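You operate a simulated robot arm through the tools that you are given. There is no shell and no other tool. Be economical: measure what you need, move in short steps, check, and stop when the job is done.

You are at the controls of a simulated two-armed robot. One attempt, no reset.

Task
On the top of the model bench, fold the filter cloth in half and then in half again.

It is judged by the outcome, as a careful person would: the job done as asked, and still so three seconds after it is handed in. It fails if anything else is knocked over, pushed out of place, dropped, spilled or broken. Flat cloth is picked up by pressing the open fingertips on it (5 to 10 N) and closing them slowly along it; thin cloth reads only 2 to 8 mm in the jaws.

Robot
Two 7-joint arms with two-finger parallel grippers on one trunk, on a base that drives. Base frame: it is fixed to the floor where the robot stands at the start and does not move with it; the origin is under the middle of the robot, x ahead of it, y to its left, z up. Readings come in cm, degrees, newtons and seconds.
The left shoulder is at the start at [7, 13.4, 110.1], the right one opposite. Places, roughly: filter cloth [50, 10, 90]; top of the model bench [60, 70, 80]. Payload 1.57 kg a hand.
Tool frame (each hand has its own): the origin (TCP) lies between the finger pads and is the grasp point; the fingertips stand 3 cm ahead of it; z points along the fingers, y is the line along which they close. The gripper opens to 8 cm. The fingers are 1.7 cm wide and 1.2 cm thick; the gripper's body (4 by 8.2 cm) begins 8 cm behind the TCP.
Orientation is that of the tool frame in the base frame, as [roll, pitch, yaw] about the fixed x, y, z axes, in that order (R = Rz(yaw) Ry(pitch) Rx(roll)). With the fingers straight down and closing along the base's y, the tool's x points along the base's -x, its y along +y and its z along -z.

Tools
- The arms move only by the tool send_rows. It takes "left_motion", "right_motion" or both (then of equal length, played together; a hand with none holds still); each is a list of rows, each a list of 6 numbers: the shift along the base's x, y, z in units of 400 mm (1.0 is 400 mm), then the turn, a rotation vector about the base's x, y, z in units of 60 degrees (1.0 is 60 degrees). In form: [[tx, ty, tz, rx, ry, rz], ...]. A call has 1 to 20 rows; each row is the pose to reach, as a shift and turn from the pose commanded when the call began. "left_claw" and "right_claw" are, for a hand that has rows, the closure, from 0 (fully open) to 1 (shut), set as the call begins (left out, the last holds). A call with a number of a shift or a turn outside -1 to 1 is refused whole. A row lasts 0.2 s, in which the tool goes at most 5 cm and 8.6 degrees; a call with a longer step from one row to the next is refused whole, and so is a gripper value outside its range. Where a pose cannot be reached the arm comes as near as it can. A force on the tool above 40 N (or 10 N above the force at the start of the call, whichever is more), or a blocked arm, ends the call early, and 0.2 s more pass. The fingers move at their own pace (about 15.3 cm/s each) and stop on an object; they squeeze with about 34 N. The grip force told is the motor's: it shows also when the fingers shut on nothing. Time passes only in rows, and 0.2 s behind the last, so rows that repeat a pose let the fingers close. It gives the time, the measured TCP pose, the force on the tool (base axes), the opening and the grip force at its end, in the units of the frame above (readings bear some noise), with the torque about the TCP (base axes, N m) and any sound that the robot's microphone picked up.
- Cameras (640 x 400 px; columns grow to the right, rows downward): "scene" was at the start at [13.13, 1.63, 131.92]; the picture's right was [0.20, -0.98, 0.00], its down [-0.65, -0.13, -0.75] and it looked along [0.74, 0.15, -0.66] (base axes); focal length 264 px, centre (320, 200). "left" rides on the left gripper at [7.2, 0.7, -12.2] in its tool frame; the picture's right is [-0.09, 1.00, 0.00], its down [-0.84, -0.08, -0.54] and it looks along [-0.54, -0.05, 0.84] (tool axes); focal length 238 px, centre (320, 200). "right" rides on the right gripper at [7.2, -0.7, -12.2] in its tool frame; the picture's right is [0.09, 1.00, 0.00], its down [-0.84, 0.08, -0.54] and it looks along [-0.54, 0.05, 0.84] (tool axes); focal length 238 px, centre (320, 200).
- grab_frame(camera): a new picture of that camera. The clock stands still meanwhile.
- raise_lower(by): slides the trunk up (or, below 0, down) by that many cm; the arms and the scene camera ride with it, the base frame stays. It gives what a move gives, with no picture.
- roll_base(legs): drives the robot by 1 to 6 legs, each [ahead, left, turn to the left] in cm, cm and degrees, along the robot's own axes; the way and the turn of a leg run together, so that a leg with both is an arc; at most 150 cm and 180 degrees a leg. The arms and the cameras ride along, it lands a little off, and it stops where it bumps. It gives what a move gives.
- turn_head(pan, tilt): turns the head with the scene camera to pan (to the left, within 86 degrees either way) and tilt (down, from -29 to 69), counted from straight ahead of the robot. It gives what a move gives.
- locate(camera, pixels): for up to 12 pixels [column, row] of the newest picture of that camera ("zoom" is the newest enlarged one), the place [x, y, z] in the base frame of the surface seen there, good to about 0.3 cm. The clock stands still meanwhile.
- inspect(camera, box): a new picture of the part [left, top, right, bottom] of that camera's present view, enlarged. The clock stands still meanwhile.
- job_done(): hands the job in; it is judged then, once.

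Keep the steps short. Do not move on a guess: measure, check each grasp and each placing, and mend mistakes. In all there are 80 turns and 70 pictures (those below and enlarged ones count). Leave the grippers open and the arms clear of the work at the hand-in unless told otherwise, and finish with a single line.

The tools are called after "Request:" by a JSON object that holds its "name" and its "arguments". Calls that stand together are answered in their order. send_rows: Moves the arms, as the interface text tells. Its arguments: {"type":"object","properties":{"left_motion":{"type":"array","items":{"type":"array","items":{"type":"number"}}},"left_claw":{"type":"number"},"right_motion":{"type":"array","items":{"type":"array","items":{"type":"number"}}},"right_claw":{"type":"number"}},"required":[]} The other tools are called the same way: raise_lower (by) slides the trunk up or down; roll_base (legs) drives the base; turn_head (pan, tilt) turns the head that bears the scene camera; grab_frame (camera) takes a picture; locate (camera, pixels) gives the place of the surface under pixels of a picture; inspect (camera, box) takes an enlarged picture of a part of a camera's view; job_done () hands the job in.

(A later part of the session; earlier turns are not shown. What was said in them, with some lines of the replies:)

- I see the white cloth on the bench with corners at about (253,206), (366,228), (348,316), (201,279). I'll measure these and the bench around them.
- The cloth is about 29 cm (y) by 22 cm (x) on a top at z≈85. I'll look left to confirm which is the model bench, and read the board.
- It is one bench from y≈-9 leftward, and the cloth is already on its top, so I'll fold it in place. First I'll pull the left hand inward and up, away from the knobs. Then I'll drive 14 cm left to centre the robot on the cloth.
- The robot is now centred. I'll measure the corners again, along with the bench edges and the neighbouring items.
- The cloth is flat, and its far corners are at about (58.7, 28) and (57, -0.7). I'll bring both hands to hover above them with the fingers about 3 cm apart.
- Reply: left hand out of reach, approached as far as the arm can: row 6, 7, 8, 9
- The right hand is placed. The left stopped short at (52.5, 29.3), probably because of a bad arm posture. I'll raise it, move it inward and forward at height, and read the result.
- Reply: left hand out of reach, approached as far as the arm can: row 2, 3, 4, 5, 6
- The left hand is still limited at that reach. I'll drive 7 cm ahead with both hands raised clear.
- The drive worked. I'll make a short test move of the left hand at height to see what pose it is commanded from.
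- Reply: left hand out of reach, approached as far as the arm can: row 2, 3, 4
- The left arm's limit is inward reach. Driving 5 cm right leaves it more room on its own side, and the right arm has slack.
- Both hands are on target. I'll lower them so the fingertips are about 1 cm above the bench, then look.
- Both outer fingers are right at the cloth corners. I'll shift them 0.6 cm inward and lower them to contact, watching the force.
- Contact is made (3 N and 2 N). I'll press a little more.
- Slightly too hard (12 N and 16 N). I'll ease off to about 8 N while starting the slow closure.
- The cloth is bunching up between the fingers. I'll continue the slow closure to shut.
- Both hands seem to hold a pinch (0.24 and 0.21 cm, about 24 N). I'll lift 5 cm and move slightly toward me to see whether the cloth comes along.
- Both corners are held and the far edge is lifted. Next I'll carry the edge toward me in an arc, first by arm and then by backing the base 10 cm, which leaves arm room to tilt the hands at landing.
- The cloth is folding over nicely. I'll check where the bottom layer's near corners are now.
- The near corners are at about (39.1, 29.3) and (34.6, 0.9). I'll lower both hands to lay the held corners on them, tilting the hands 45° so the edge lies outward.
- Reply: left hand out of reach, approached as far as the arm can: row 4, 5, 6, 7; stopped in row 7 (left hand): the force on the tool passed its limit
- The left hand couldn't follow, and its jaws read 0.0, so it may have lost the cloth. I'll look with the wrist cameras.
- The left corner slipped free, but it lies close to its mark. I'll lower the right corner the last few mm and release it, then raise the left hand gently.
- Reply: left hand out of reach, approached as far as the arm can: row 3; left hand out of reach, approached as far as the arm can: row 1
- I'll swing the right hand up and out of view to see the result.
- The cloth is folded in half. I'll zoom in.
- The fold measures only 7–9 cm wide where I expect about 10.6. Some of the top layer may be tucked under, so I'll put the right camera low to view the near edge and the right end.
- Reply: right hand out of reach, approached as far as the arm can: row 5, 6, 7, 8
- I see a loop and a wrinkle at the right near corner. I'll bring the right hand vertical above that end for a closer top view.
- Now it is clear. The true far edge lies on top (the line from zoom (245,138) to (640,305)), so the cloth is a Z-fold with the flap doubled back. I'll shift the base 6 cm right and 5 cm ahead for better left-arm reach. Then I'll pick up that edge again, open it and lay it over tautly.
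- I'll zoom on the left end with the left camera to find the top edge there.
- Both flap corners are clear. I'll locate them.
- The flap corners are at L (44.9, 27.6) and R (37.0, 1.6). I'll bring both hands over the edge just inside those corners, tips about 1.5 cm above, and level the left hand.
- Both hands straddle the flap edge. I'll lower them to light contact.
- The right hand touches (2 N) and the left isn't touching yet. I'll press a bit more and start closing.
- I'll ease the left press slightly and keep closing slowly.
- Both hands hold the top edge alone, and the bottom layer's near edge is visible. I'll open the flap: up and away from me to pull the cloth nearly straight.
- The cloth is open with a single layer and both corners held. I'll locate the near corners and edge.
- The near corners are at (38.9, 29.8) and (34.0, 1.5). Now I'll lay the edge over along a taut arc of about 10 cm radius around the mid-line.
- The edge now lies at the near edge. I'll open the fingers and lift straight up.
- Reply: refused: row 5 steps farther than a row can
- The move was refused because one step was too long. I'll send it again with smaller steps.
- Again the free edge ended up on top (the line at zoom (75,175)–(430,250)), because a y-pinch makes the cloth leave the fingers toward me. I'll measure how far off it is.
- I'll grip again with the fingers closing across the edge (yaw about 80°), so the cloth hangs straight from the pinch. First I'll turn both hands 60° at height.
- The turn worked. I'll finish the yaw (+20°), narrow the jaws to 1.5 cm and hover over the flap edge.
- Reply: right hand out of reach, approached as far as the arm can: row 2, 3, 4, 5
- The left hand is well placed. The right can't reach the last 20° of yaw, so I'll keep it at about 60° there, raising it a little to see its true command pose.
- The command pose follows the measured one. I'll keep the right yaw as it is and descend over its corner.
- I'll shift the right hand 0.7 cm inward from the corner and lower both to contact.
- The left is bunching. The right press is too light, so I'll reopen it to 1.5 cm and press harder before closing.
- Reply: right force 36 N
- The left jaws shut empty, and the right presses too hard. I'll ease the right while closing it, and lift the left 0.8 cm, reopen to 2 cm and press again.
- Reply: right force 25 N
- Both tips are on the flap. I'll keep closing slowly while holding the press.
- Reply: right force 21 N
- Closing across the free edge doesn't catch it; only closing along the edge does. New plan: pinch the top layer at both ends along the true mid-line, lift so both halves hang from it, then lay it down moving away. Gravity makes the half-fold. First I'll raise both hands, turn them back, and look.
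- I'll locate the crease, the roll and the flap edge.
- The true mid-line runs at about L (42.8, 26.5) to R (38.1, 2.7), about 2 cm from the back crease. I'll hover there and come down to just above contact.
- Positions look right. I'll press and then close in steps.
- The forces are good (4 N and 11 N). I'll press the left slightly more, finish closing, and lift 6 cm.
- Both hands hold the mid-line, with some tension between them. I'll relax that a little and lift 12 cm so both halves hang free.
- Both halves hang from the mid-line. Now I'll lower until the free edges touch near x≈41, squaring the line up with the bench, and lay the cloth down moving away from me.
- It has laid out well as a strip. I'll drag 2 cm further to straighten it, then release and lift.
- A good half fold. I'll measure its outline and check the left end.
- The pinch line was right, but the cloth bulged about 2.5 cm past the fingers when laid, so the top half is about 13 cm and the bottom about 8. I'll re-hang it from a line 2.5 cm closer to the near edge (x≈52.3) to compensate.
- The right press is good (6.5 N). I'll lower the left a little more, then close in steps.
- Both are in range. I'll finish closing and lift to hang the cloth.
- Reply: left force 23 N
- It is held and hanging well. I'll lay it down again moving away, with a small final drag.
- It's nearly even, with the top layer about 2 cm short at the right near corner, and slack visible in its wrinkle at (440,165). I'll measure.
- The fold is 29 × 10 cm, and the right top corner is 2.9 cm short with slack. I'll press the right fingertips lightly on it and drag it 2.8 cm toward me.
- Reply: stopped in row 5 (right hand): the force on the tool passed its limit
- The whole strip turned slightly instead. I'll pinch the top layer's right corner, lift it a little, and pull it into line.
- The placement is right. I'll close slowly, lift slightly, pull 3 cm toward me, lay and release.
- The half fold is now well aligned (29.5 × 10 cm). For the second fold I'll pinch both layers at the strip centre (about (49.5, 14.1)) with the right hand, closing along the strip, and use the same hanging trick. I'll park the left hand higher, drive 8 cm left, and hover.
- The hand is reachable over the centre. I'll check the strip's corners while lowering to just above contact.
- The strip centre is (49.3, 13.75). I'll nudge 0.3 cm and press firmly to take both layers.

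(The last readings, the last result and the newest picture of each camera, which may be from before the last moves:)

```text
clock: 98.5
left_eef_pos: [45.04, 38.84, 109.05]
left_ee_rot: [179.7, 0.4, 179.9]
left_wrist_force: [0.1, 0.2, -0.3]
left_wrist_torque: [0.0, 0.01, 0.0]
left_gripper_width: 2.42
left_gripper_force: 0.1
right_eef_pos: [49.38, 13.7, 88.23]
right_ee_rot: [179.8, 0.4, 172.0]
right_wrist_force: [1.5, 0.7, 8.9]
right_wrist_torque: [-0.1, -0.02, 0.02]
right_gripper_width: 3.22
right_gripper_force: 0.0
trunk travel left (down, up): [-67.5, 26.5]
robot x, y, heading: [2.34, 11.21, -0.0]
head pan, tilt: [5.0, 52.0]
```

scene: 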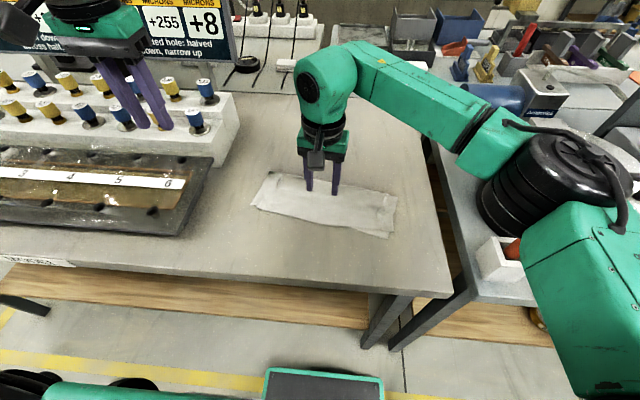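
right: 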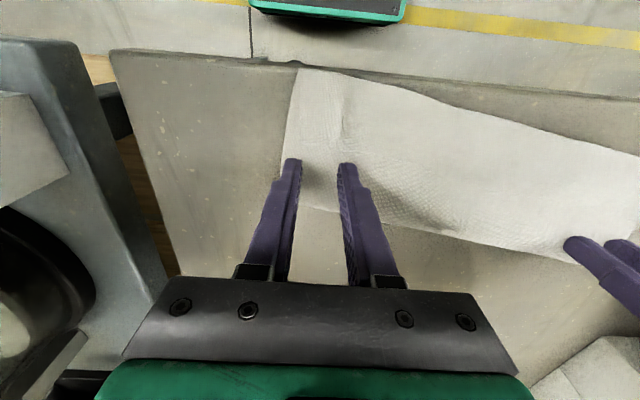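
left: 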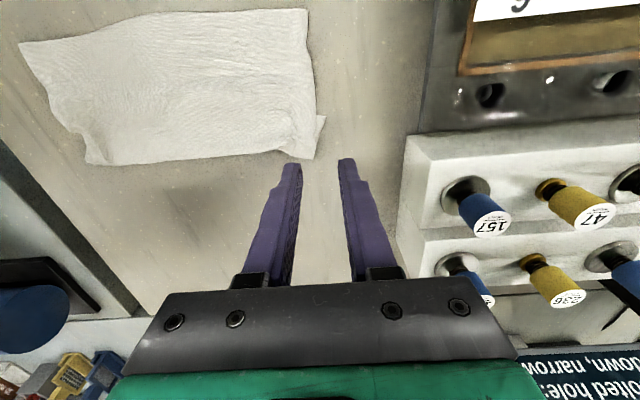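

The press is 9 N. I'll add a touch more and keep closing in steps.

Request:
{"name": "send_rows", "arguments": {"right_motion": [[0, 0, -0.0012, 0, 0, 0], [0, 0, -0.0012, 0, 0, 0]], "right_claw": 0.66}}

Request:
{"name": "send_rows", "arguments": {"right_motion": [[0, 0, 0, 0, 0, 0], [0, 0, 0, 0, 0, 0]], "right_claw": 0.75}}

Request:
{"name": "send_rows", "arguments": {"right_motion": [[0, 0, 0, 0, 0, 0], [0, 0, 0, 0, 0, 0]], "right_claw": 0.85}}

Request:
{"name": "send_rows", "arguments": {"right_motion": [[0, 0, 0, 0, 0, 0], [0, 0, 0, 0, 0, 0], [0, 0, 0, 0, 0, 0]], "right_claw": 1}}

Request:
{"name": "send_rows", "arguments": {"right_motion": [[0, 0, 0.03, 0, 0, 0], [0, 0, 0.07, 0, 0, 0], [0, 0, 0.13, 0, 0, 0], [0, 0, 0.13, 0, 0, 0]]}}

Request:
{"name": "inspect", "arguments": {"camera": "scene", "box": [210, 110, 434, 250]}}

```text
clock: 99.1
left_eef_pos: [45.06, 38.86, 109.1]
left_ee_rot: [179.7, 0.4, 180.0]
left_wrist_force: [0.3, 0.6, -0.1]
left_wrist_torque: [0.02, -0.01, 0.01]
left_gripper_width: 2.39
left_gripper_force: 0.0
right_eef_pos: [49.35, 13.68, 88.09]
right_ee_rot: [179.6, 0.4, 172.1]
right_wrist_force: [1.7, 0.8, 15.4]
right_wrist_torque: [-0.15, -0.02, 0.03]
right_gripper_width: 2.53
right_gripper_force: 0.0
trunk travel left (down, up): [-67.5, 26.5]
robot x, y, heading: [2.23, 11.08, 0.3]
head pan, tilt: [5.0, 52.0]
```

```text
clock: 99.7
left_eef_pos: [44.94, 38.86, 109.15]
left_ee_rot: [179.6, 0.4, 180.0]
left_wrist_force: [0.3, -0.2, -0.2]
left_wrist_torque: [0.04, 0.02, -0.01]
left_gripper_width: 2.42
left_gripper_force: 0.2
right_eef_pos: [49.34, 13.69, 88.12]
right_ee_rot: [179.6, 0.4, 172.0]
right_wrist_force: [1.8, 1.2, 17.6]
right_wrist_torque: [-0.14, 0.02, 0.02]
right_gripper_width: 1.79
right_gripper_force: 0.1
trunk travel left (down, up): [-67.5, 26.5]
robot x, y, heading: [2.49, 11.17, 0.0]
head pan, tilt: [5.0, 52.0]
```

```text
clock: 100.3
left_eef_pos: [44.91, 38.82, 109.1]
left_ee_rot: [179.7, 0.4, -179.9]
left_wrist_force: [0.1, -0.8, 1.2]
left_wrist_torque: [0.01, 0.01, 0.0]
left_gripper_width: 2.39
left_gripper_force: 0.1
right_eef_pos: [49.37, 13.55, 88.05]
right_ee_rot: [179.6, 0.4, 171.9]
right_wrist_force: [1.0, -0.1, 20.0]
right_wrist_torque: [-0.09, 0.02, -0.04]
right_gripper_width: 1.27
right_gripper_force: 0.3
trunk travel left (down, up): [-67.5, 26.5]
robot x, y, heading: [1.86, 11.46, 0.2]
head pan, tilt: [5.0, 52.0]
```

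```text
clock: 101.1
left_eef_pos: [44.94, 38.82, 109.14]
left_ee_rot: [179.8, 0.4, -179.9]
left_wrist_force: [-0.6, -0.9, -0.9]
left_wrist_torque: [-0.01, -0.03, 0.03]
left_gripper_width: 2.4
left_gripper_force: 0.1
right_eef_pos: [49.21, 13.7, 88.12]
right_ee_rot: [179.5, 0.3, 171.9]
right_wrist_force: [1.1, 0.1, 19.1]
right_wrist_torque: [-0.04, 0.01, 0.03]
right_gripper_width: 0.74
right_gripper_force: 26.6
trunk travel left (down, up): [-67.5, 26.5]
robot x, y, heading: [2.26, 11.27, 0.1]
head pan, tilt: [5.0, 52.0]
```

```text
clock: 102.1
left_eef_pos: [45.25, 38.79, 109.02]
left_ee_rot: [179.7, 0.3, 180.0]
left_wrist_force: [0.2, -0.1, -0.3]
left_wrist_torque: [-0.01, 0.02, 0.03]
left_gripper_width: 2.39
left_gripper_force: 0.1
right_eef_pos: [49.32, 13.64, 93.28]
right_ee_rot: [179.8, 0.4, 172.0]
right_wrist_force: [-0.3, -0.1, 0.5]
right_wrist_torque: [-0.03, 0.0, 0.02]
right_gripper_width: 0.62
right_gripper_force: 25.7
trunk travel left (down, up): [-67.5, 26.5]
robot x, y, heading: [1.96, 11.27, 0.3]
head pan, tilt: [5.0, 52.0]
```

```text
2.86 times, centred on (322, 180) of scene
```

zoom: 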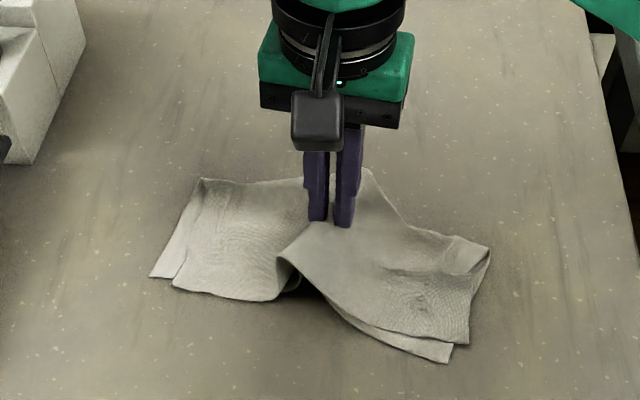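

Excellent: both layers are gripped (0.62 cm) and the strip hangs from its middle. I'll lift until both halves hang free and look.

Request:
{"name": "send_rows", "arguments": {"right_motion": [[0, 0.01, 0.07, 0, 0, 0], [0, 0.02, 0.15, 0, 0, 0], [0, 0.03, 0.23, 0, 0, 0], [0, 0.0375, 0.3, 0, 0, 0], [0, 0.0375, 0.3, 0, 0, 0], [0, 0.0375, 0.3, 0, 0, 0], [0, 0.0375, 0.3, 0, 0, 0]]}}

Request:
{"name": "inspect", "arguments": {"camera": "scene", "box": [210, 80, 450, 230]}}

```text
clock: 103.7
left_eef_pos: [45.19, 38.96, 109.05]
left_ee_rot: [179.6, 0.3, 180.0]
left_wrist_force: [-0.9, 0.5, 0.1]
left_wrist_torque: [-0.03, -0.02, 0.04]
left_gripper_width: 2.41
left_gripper_force: 0.0
right_eef_pos: [49.53, 15.04, 105.29]
right_ee_rot: [179.8, 0.3, 172.1]
right_wrist_force: [-0.6, 1.0, -0.2]
right_wrist_torque: [-0.02, 0.02, -0.02]
right_gripper_width: 0.64
right_gripper_force: 26.2
trunk travel left (down, up): [-67.5, 26.5]
robot x, y, heading: [2.07, 10.98, 0.2]
head pan, tilt: [5.0, 52.0]
```

```text
2.67 times, centred on (330, 155) of scene
```

zoom: 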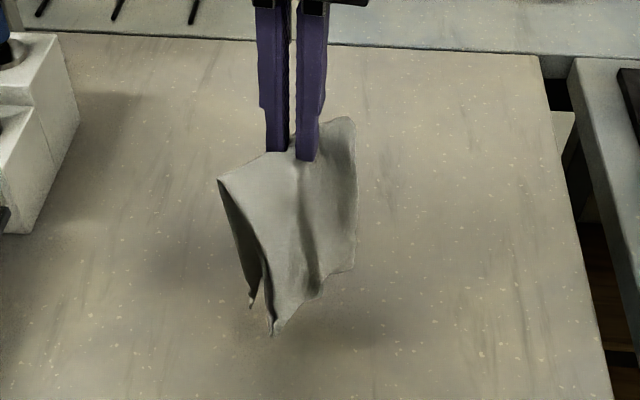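

It hangs neatly in half. Now I'll lower it until the ends touch, then lay it over toward the right.

Request:
{"name": "send_rows", "arguments": {"right_motion": [[0, 0, -0.035, 0, 0, 0], [0, 0, -0.07, 0, 0, 0], [0, 0, -0.075, 0, 0, 0], [-0.004, -0.025, -0.08, 0, 0, 0], [-0.007, -0.05, -0.0875, 0, 0, 0], [-0.012, -0.085, -0.098, 0, 0, 0], [-0.0175, -0.124, -0.112, 0, 0, 0], [-0.023, -0.16, -0.128, 0, 0, 0], [-0.028, -0.198, -0.15, 0, 0, 0], [-0.036, -0.255, -0.197, 0, 0, 0], [-0.042, -0.297, -0.245, 0, 0, 0], [-0.046, -0.327, -0.295, 0, 0, 0], [-0.049, -0.349, -0.345, 0, 0, 0], [-0.052, -0.366, -0.3875, 0, 0, 0], [-0.055, -0.391, -0.41, 0, 0, 0], [-0.055, -0.391, -0.412, 0, 0, 0]]}}

Request:
{"name": "inspect", "arguments": {"camera": "scene", "box": [230, 110, 470, 260]}}

```text
clock: 107.1
left_eef_pos: [45.22, 38.92, 109.07]
left_ee_rot: [179.8, 0.3, 179.9]
left_wrist_force: [0.9, -0.2, 0.5]
left_wrist_torque: [-0.01, -0.04, -0.04]
left_gripper_width: 2.39
left_gripper_force: 0.1
right_eef_pos: [47.22, -0.49, 88.75]
right_ee_rot: [179.8, 0.3, 172.1]
right_wrist_force: [-0.2, 0.0, 0.1]
right_wrist_torque: [0.01, 0.01, -0.03]
right_gripper_width: 0.64
right_gripper_force: 25.6
trunk travel left (down, up): [-67.5, 26.5]
robot x, y, heading: [2.37, 11.18, 0.1]
head pan, tilt: [5.0, 52.0]
```

```text
2.67 times, centred on (350, 185) of scene
```

zoom: 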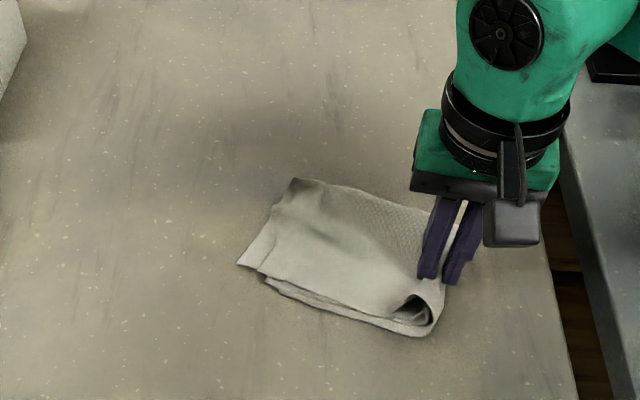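

It has laid down as a neat packet. I'll release, lift and move clear.

Request:
{"name": "send_rows", "arguments": {"right_motion": [[0, 0, -0.002, 0, 0, 0], [0, 0, -0.002, 0, 0, 0], [0, 0, 0.04, 0, 0, 0], [0, 0, 0.12, 0, 0, 0], [0, 0, 0.22, 0, 0, 0], [0.05, -0.05, 0.3, 0, 0, 0], [0.1, -0.1, 0.35, 0, 0, 0]], "right_claw": 0.75}}

Request:
{"name": "inspect", "arguments": {"camera": "scene", "box": [250, 140, 442, 260]}}

Request:
{"name": "locate", "arguments": {"camera": "zoom", "pixels": [[320, 150], [200, 150], [250, 200], [400, 150], [400, 250], [300, 230], [430, 200], [450, 280]]}}

```text
clock: 108.7
left_eef_pos: [45.25, 38.76, 109.02]
left_ee_rot: [179.7, 0.2, 180.0]
left_wrist_force: [-0.4, 0.6, -0.1]
left_wrist_torque: [-0.02, -0.01, 0.0]
left_gripper_width: 2.42
left_gripper_force: 0.0
right_eef_pos: [51.18, -4.53, 102.77]
right_ee_rot: [179.7, 0.2, 172.2]
right_wrist_force: [-0.2, 0.1, -0.3]
right_wrist_torque: [0.02, 0.01, 0.0]
right_gripper_width: 1.98
right_gripper_force: 0.1
trunk travel left (down, up): [-67.5, 26.5]
robot x, y, heading: [2.27, 11.08, -0.0]
head pan, tilt: [5.0, 52.0]
```

```text
3.33 times, centred on (346, 200) of scene
```

zoom: 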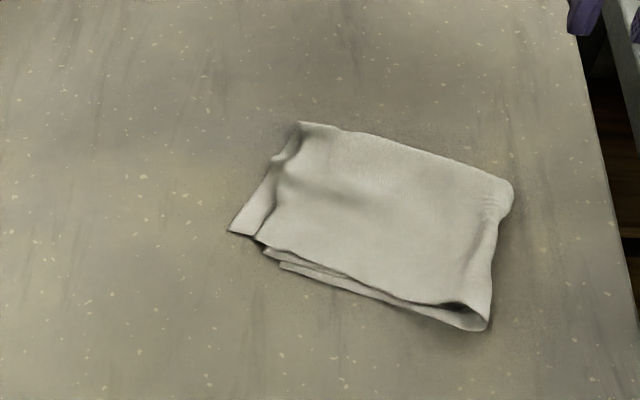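

```text
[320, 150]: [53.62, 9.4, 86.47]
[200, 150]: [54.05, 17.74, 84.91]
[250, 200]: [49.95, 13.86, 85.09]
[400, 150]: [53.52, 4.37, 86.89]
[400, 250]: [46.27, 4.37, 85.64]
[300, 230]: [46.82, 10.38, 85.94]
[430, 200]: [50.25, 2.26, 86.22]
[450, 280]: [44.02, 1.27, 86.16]
```

The cloth is now in quarters: a tidy packet of about 15 × 10 cm with aligned layers. I'll open both grippers, raise the hands clear, and take a last look.

Request:
{"name": "send_rows", "arguments": {"left_motion": [[0, 0, 0.03, 0, 0, 0], [0, 0, 0.06, 0, 0, 0], [0, 0, 0.06, 0, 0, 0], [0, 0, 0.06, 0, 0, 0]], "right_motion": [[0, 0, 0.06, 0, 0, 0], [0, -0.02, 0.12, 0, 0, 0], [0, -0.05, 0.18, 0, 0, 0], [0, -0.05, 0.18, 0, 0, 0]], "left_claw": 0, "right_claw": 0}}

Request:
{"name": "grab_frame", "arguments": {"camera": "scene"}}

```text
clock: 109.7
left_eef_pos: [45.23, 38.78, 111.44]
left_ee_rot: [179.6, 0.3, 180.0]
left_wrist_force: [0.2, -0.4, -0.1]
left_wrist_torque: [0.01, -0.03, 0.01]
left_gripper_width: 8.02
left_gripper_force: 0.2
right_eef_pos: [51.17, -6.63, 110.01]
right_ee_rot: [179.7, 0.3, 172.0]
right_wrist_force: [0.4, 0.1, -0.4]
right_wrist_torque: [-0.03, 0.0, -0.05]
right_gripper_width: 8.03
right_gripper_force: 0.1
trunk travel left (down, up): [-67.5, 26.5]
robot x, y, heading: [1.65, 11.05, 0.0]
head pan, tilt: [5.0, 52.0]
```

```text
4 pictures are left
```

scene: 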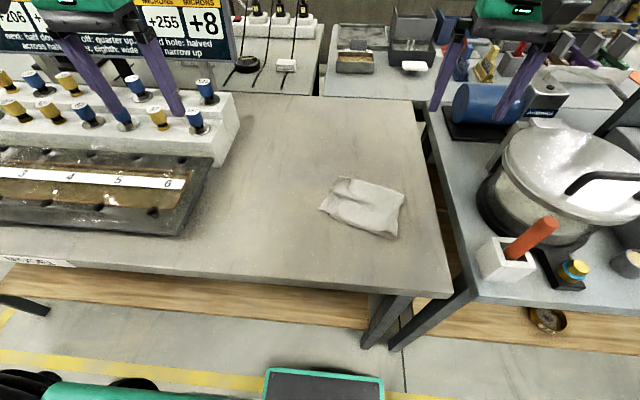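

The folded packet is at rest on the bench, nothing else looks disturbed, and both grippers are open and clear. I'm handing in.

Request:
{"name": "job_done", "arguments": {}}

```text
The job is handed in.
```

The filter cloth is folded in half and in half again, resting on the top of the model bench as a packet of about 15 × 10 cm with its edges aligned to within about 1.5 cm.
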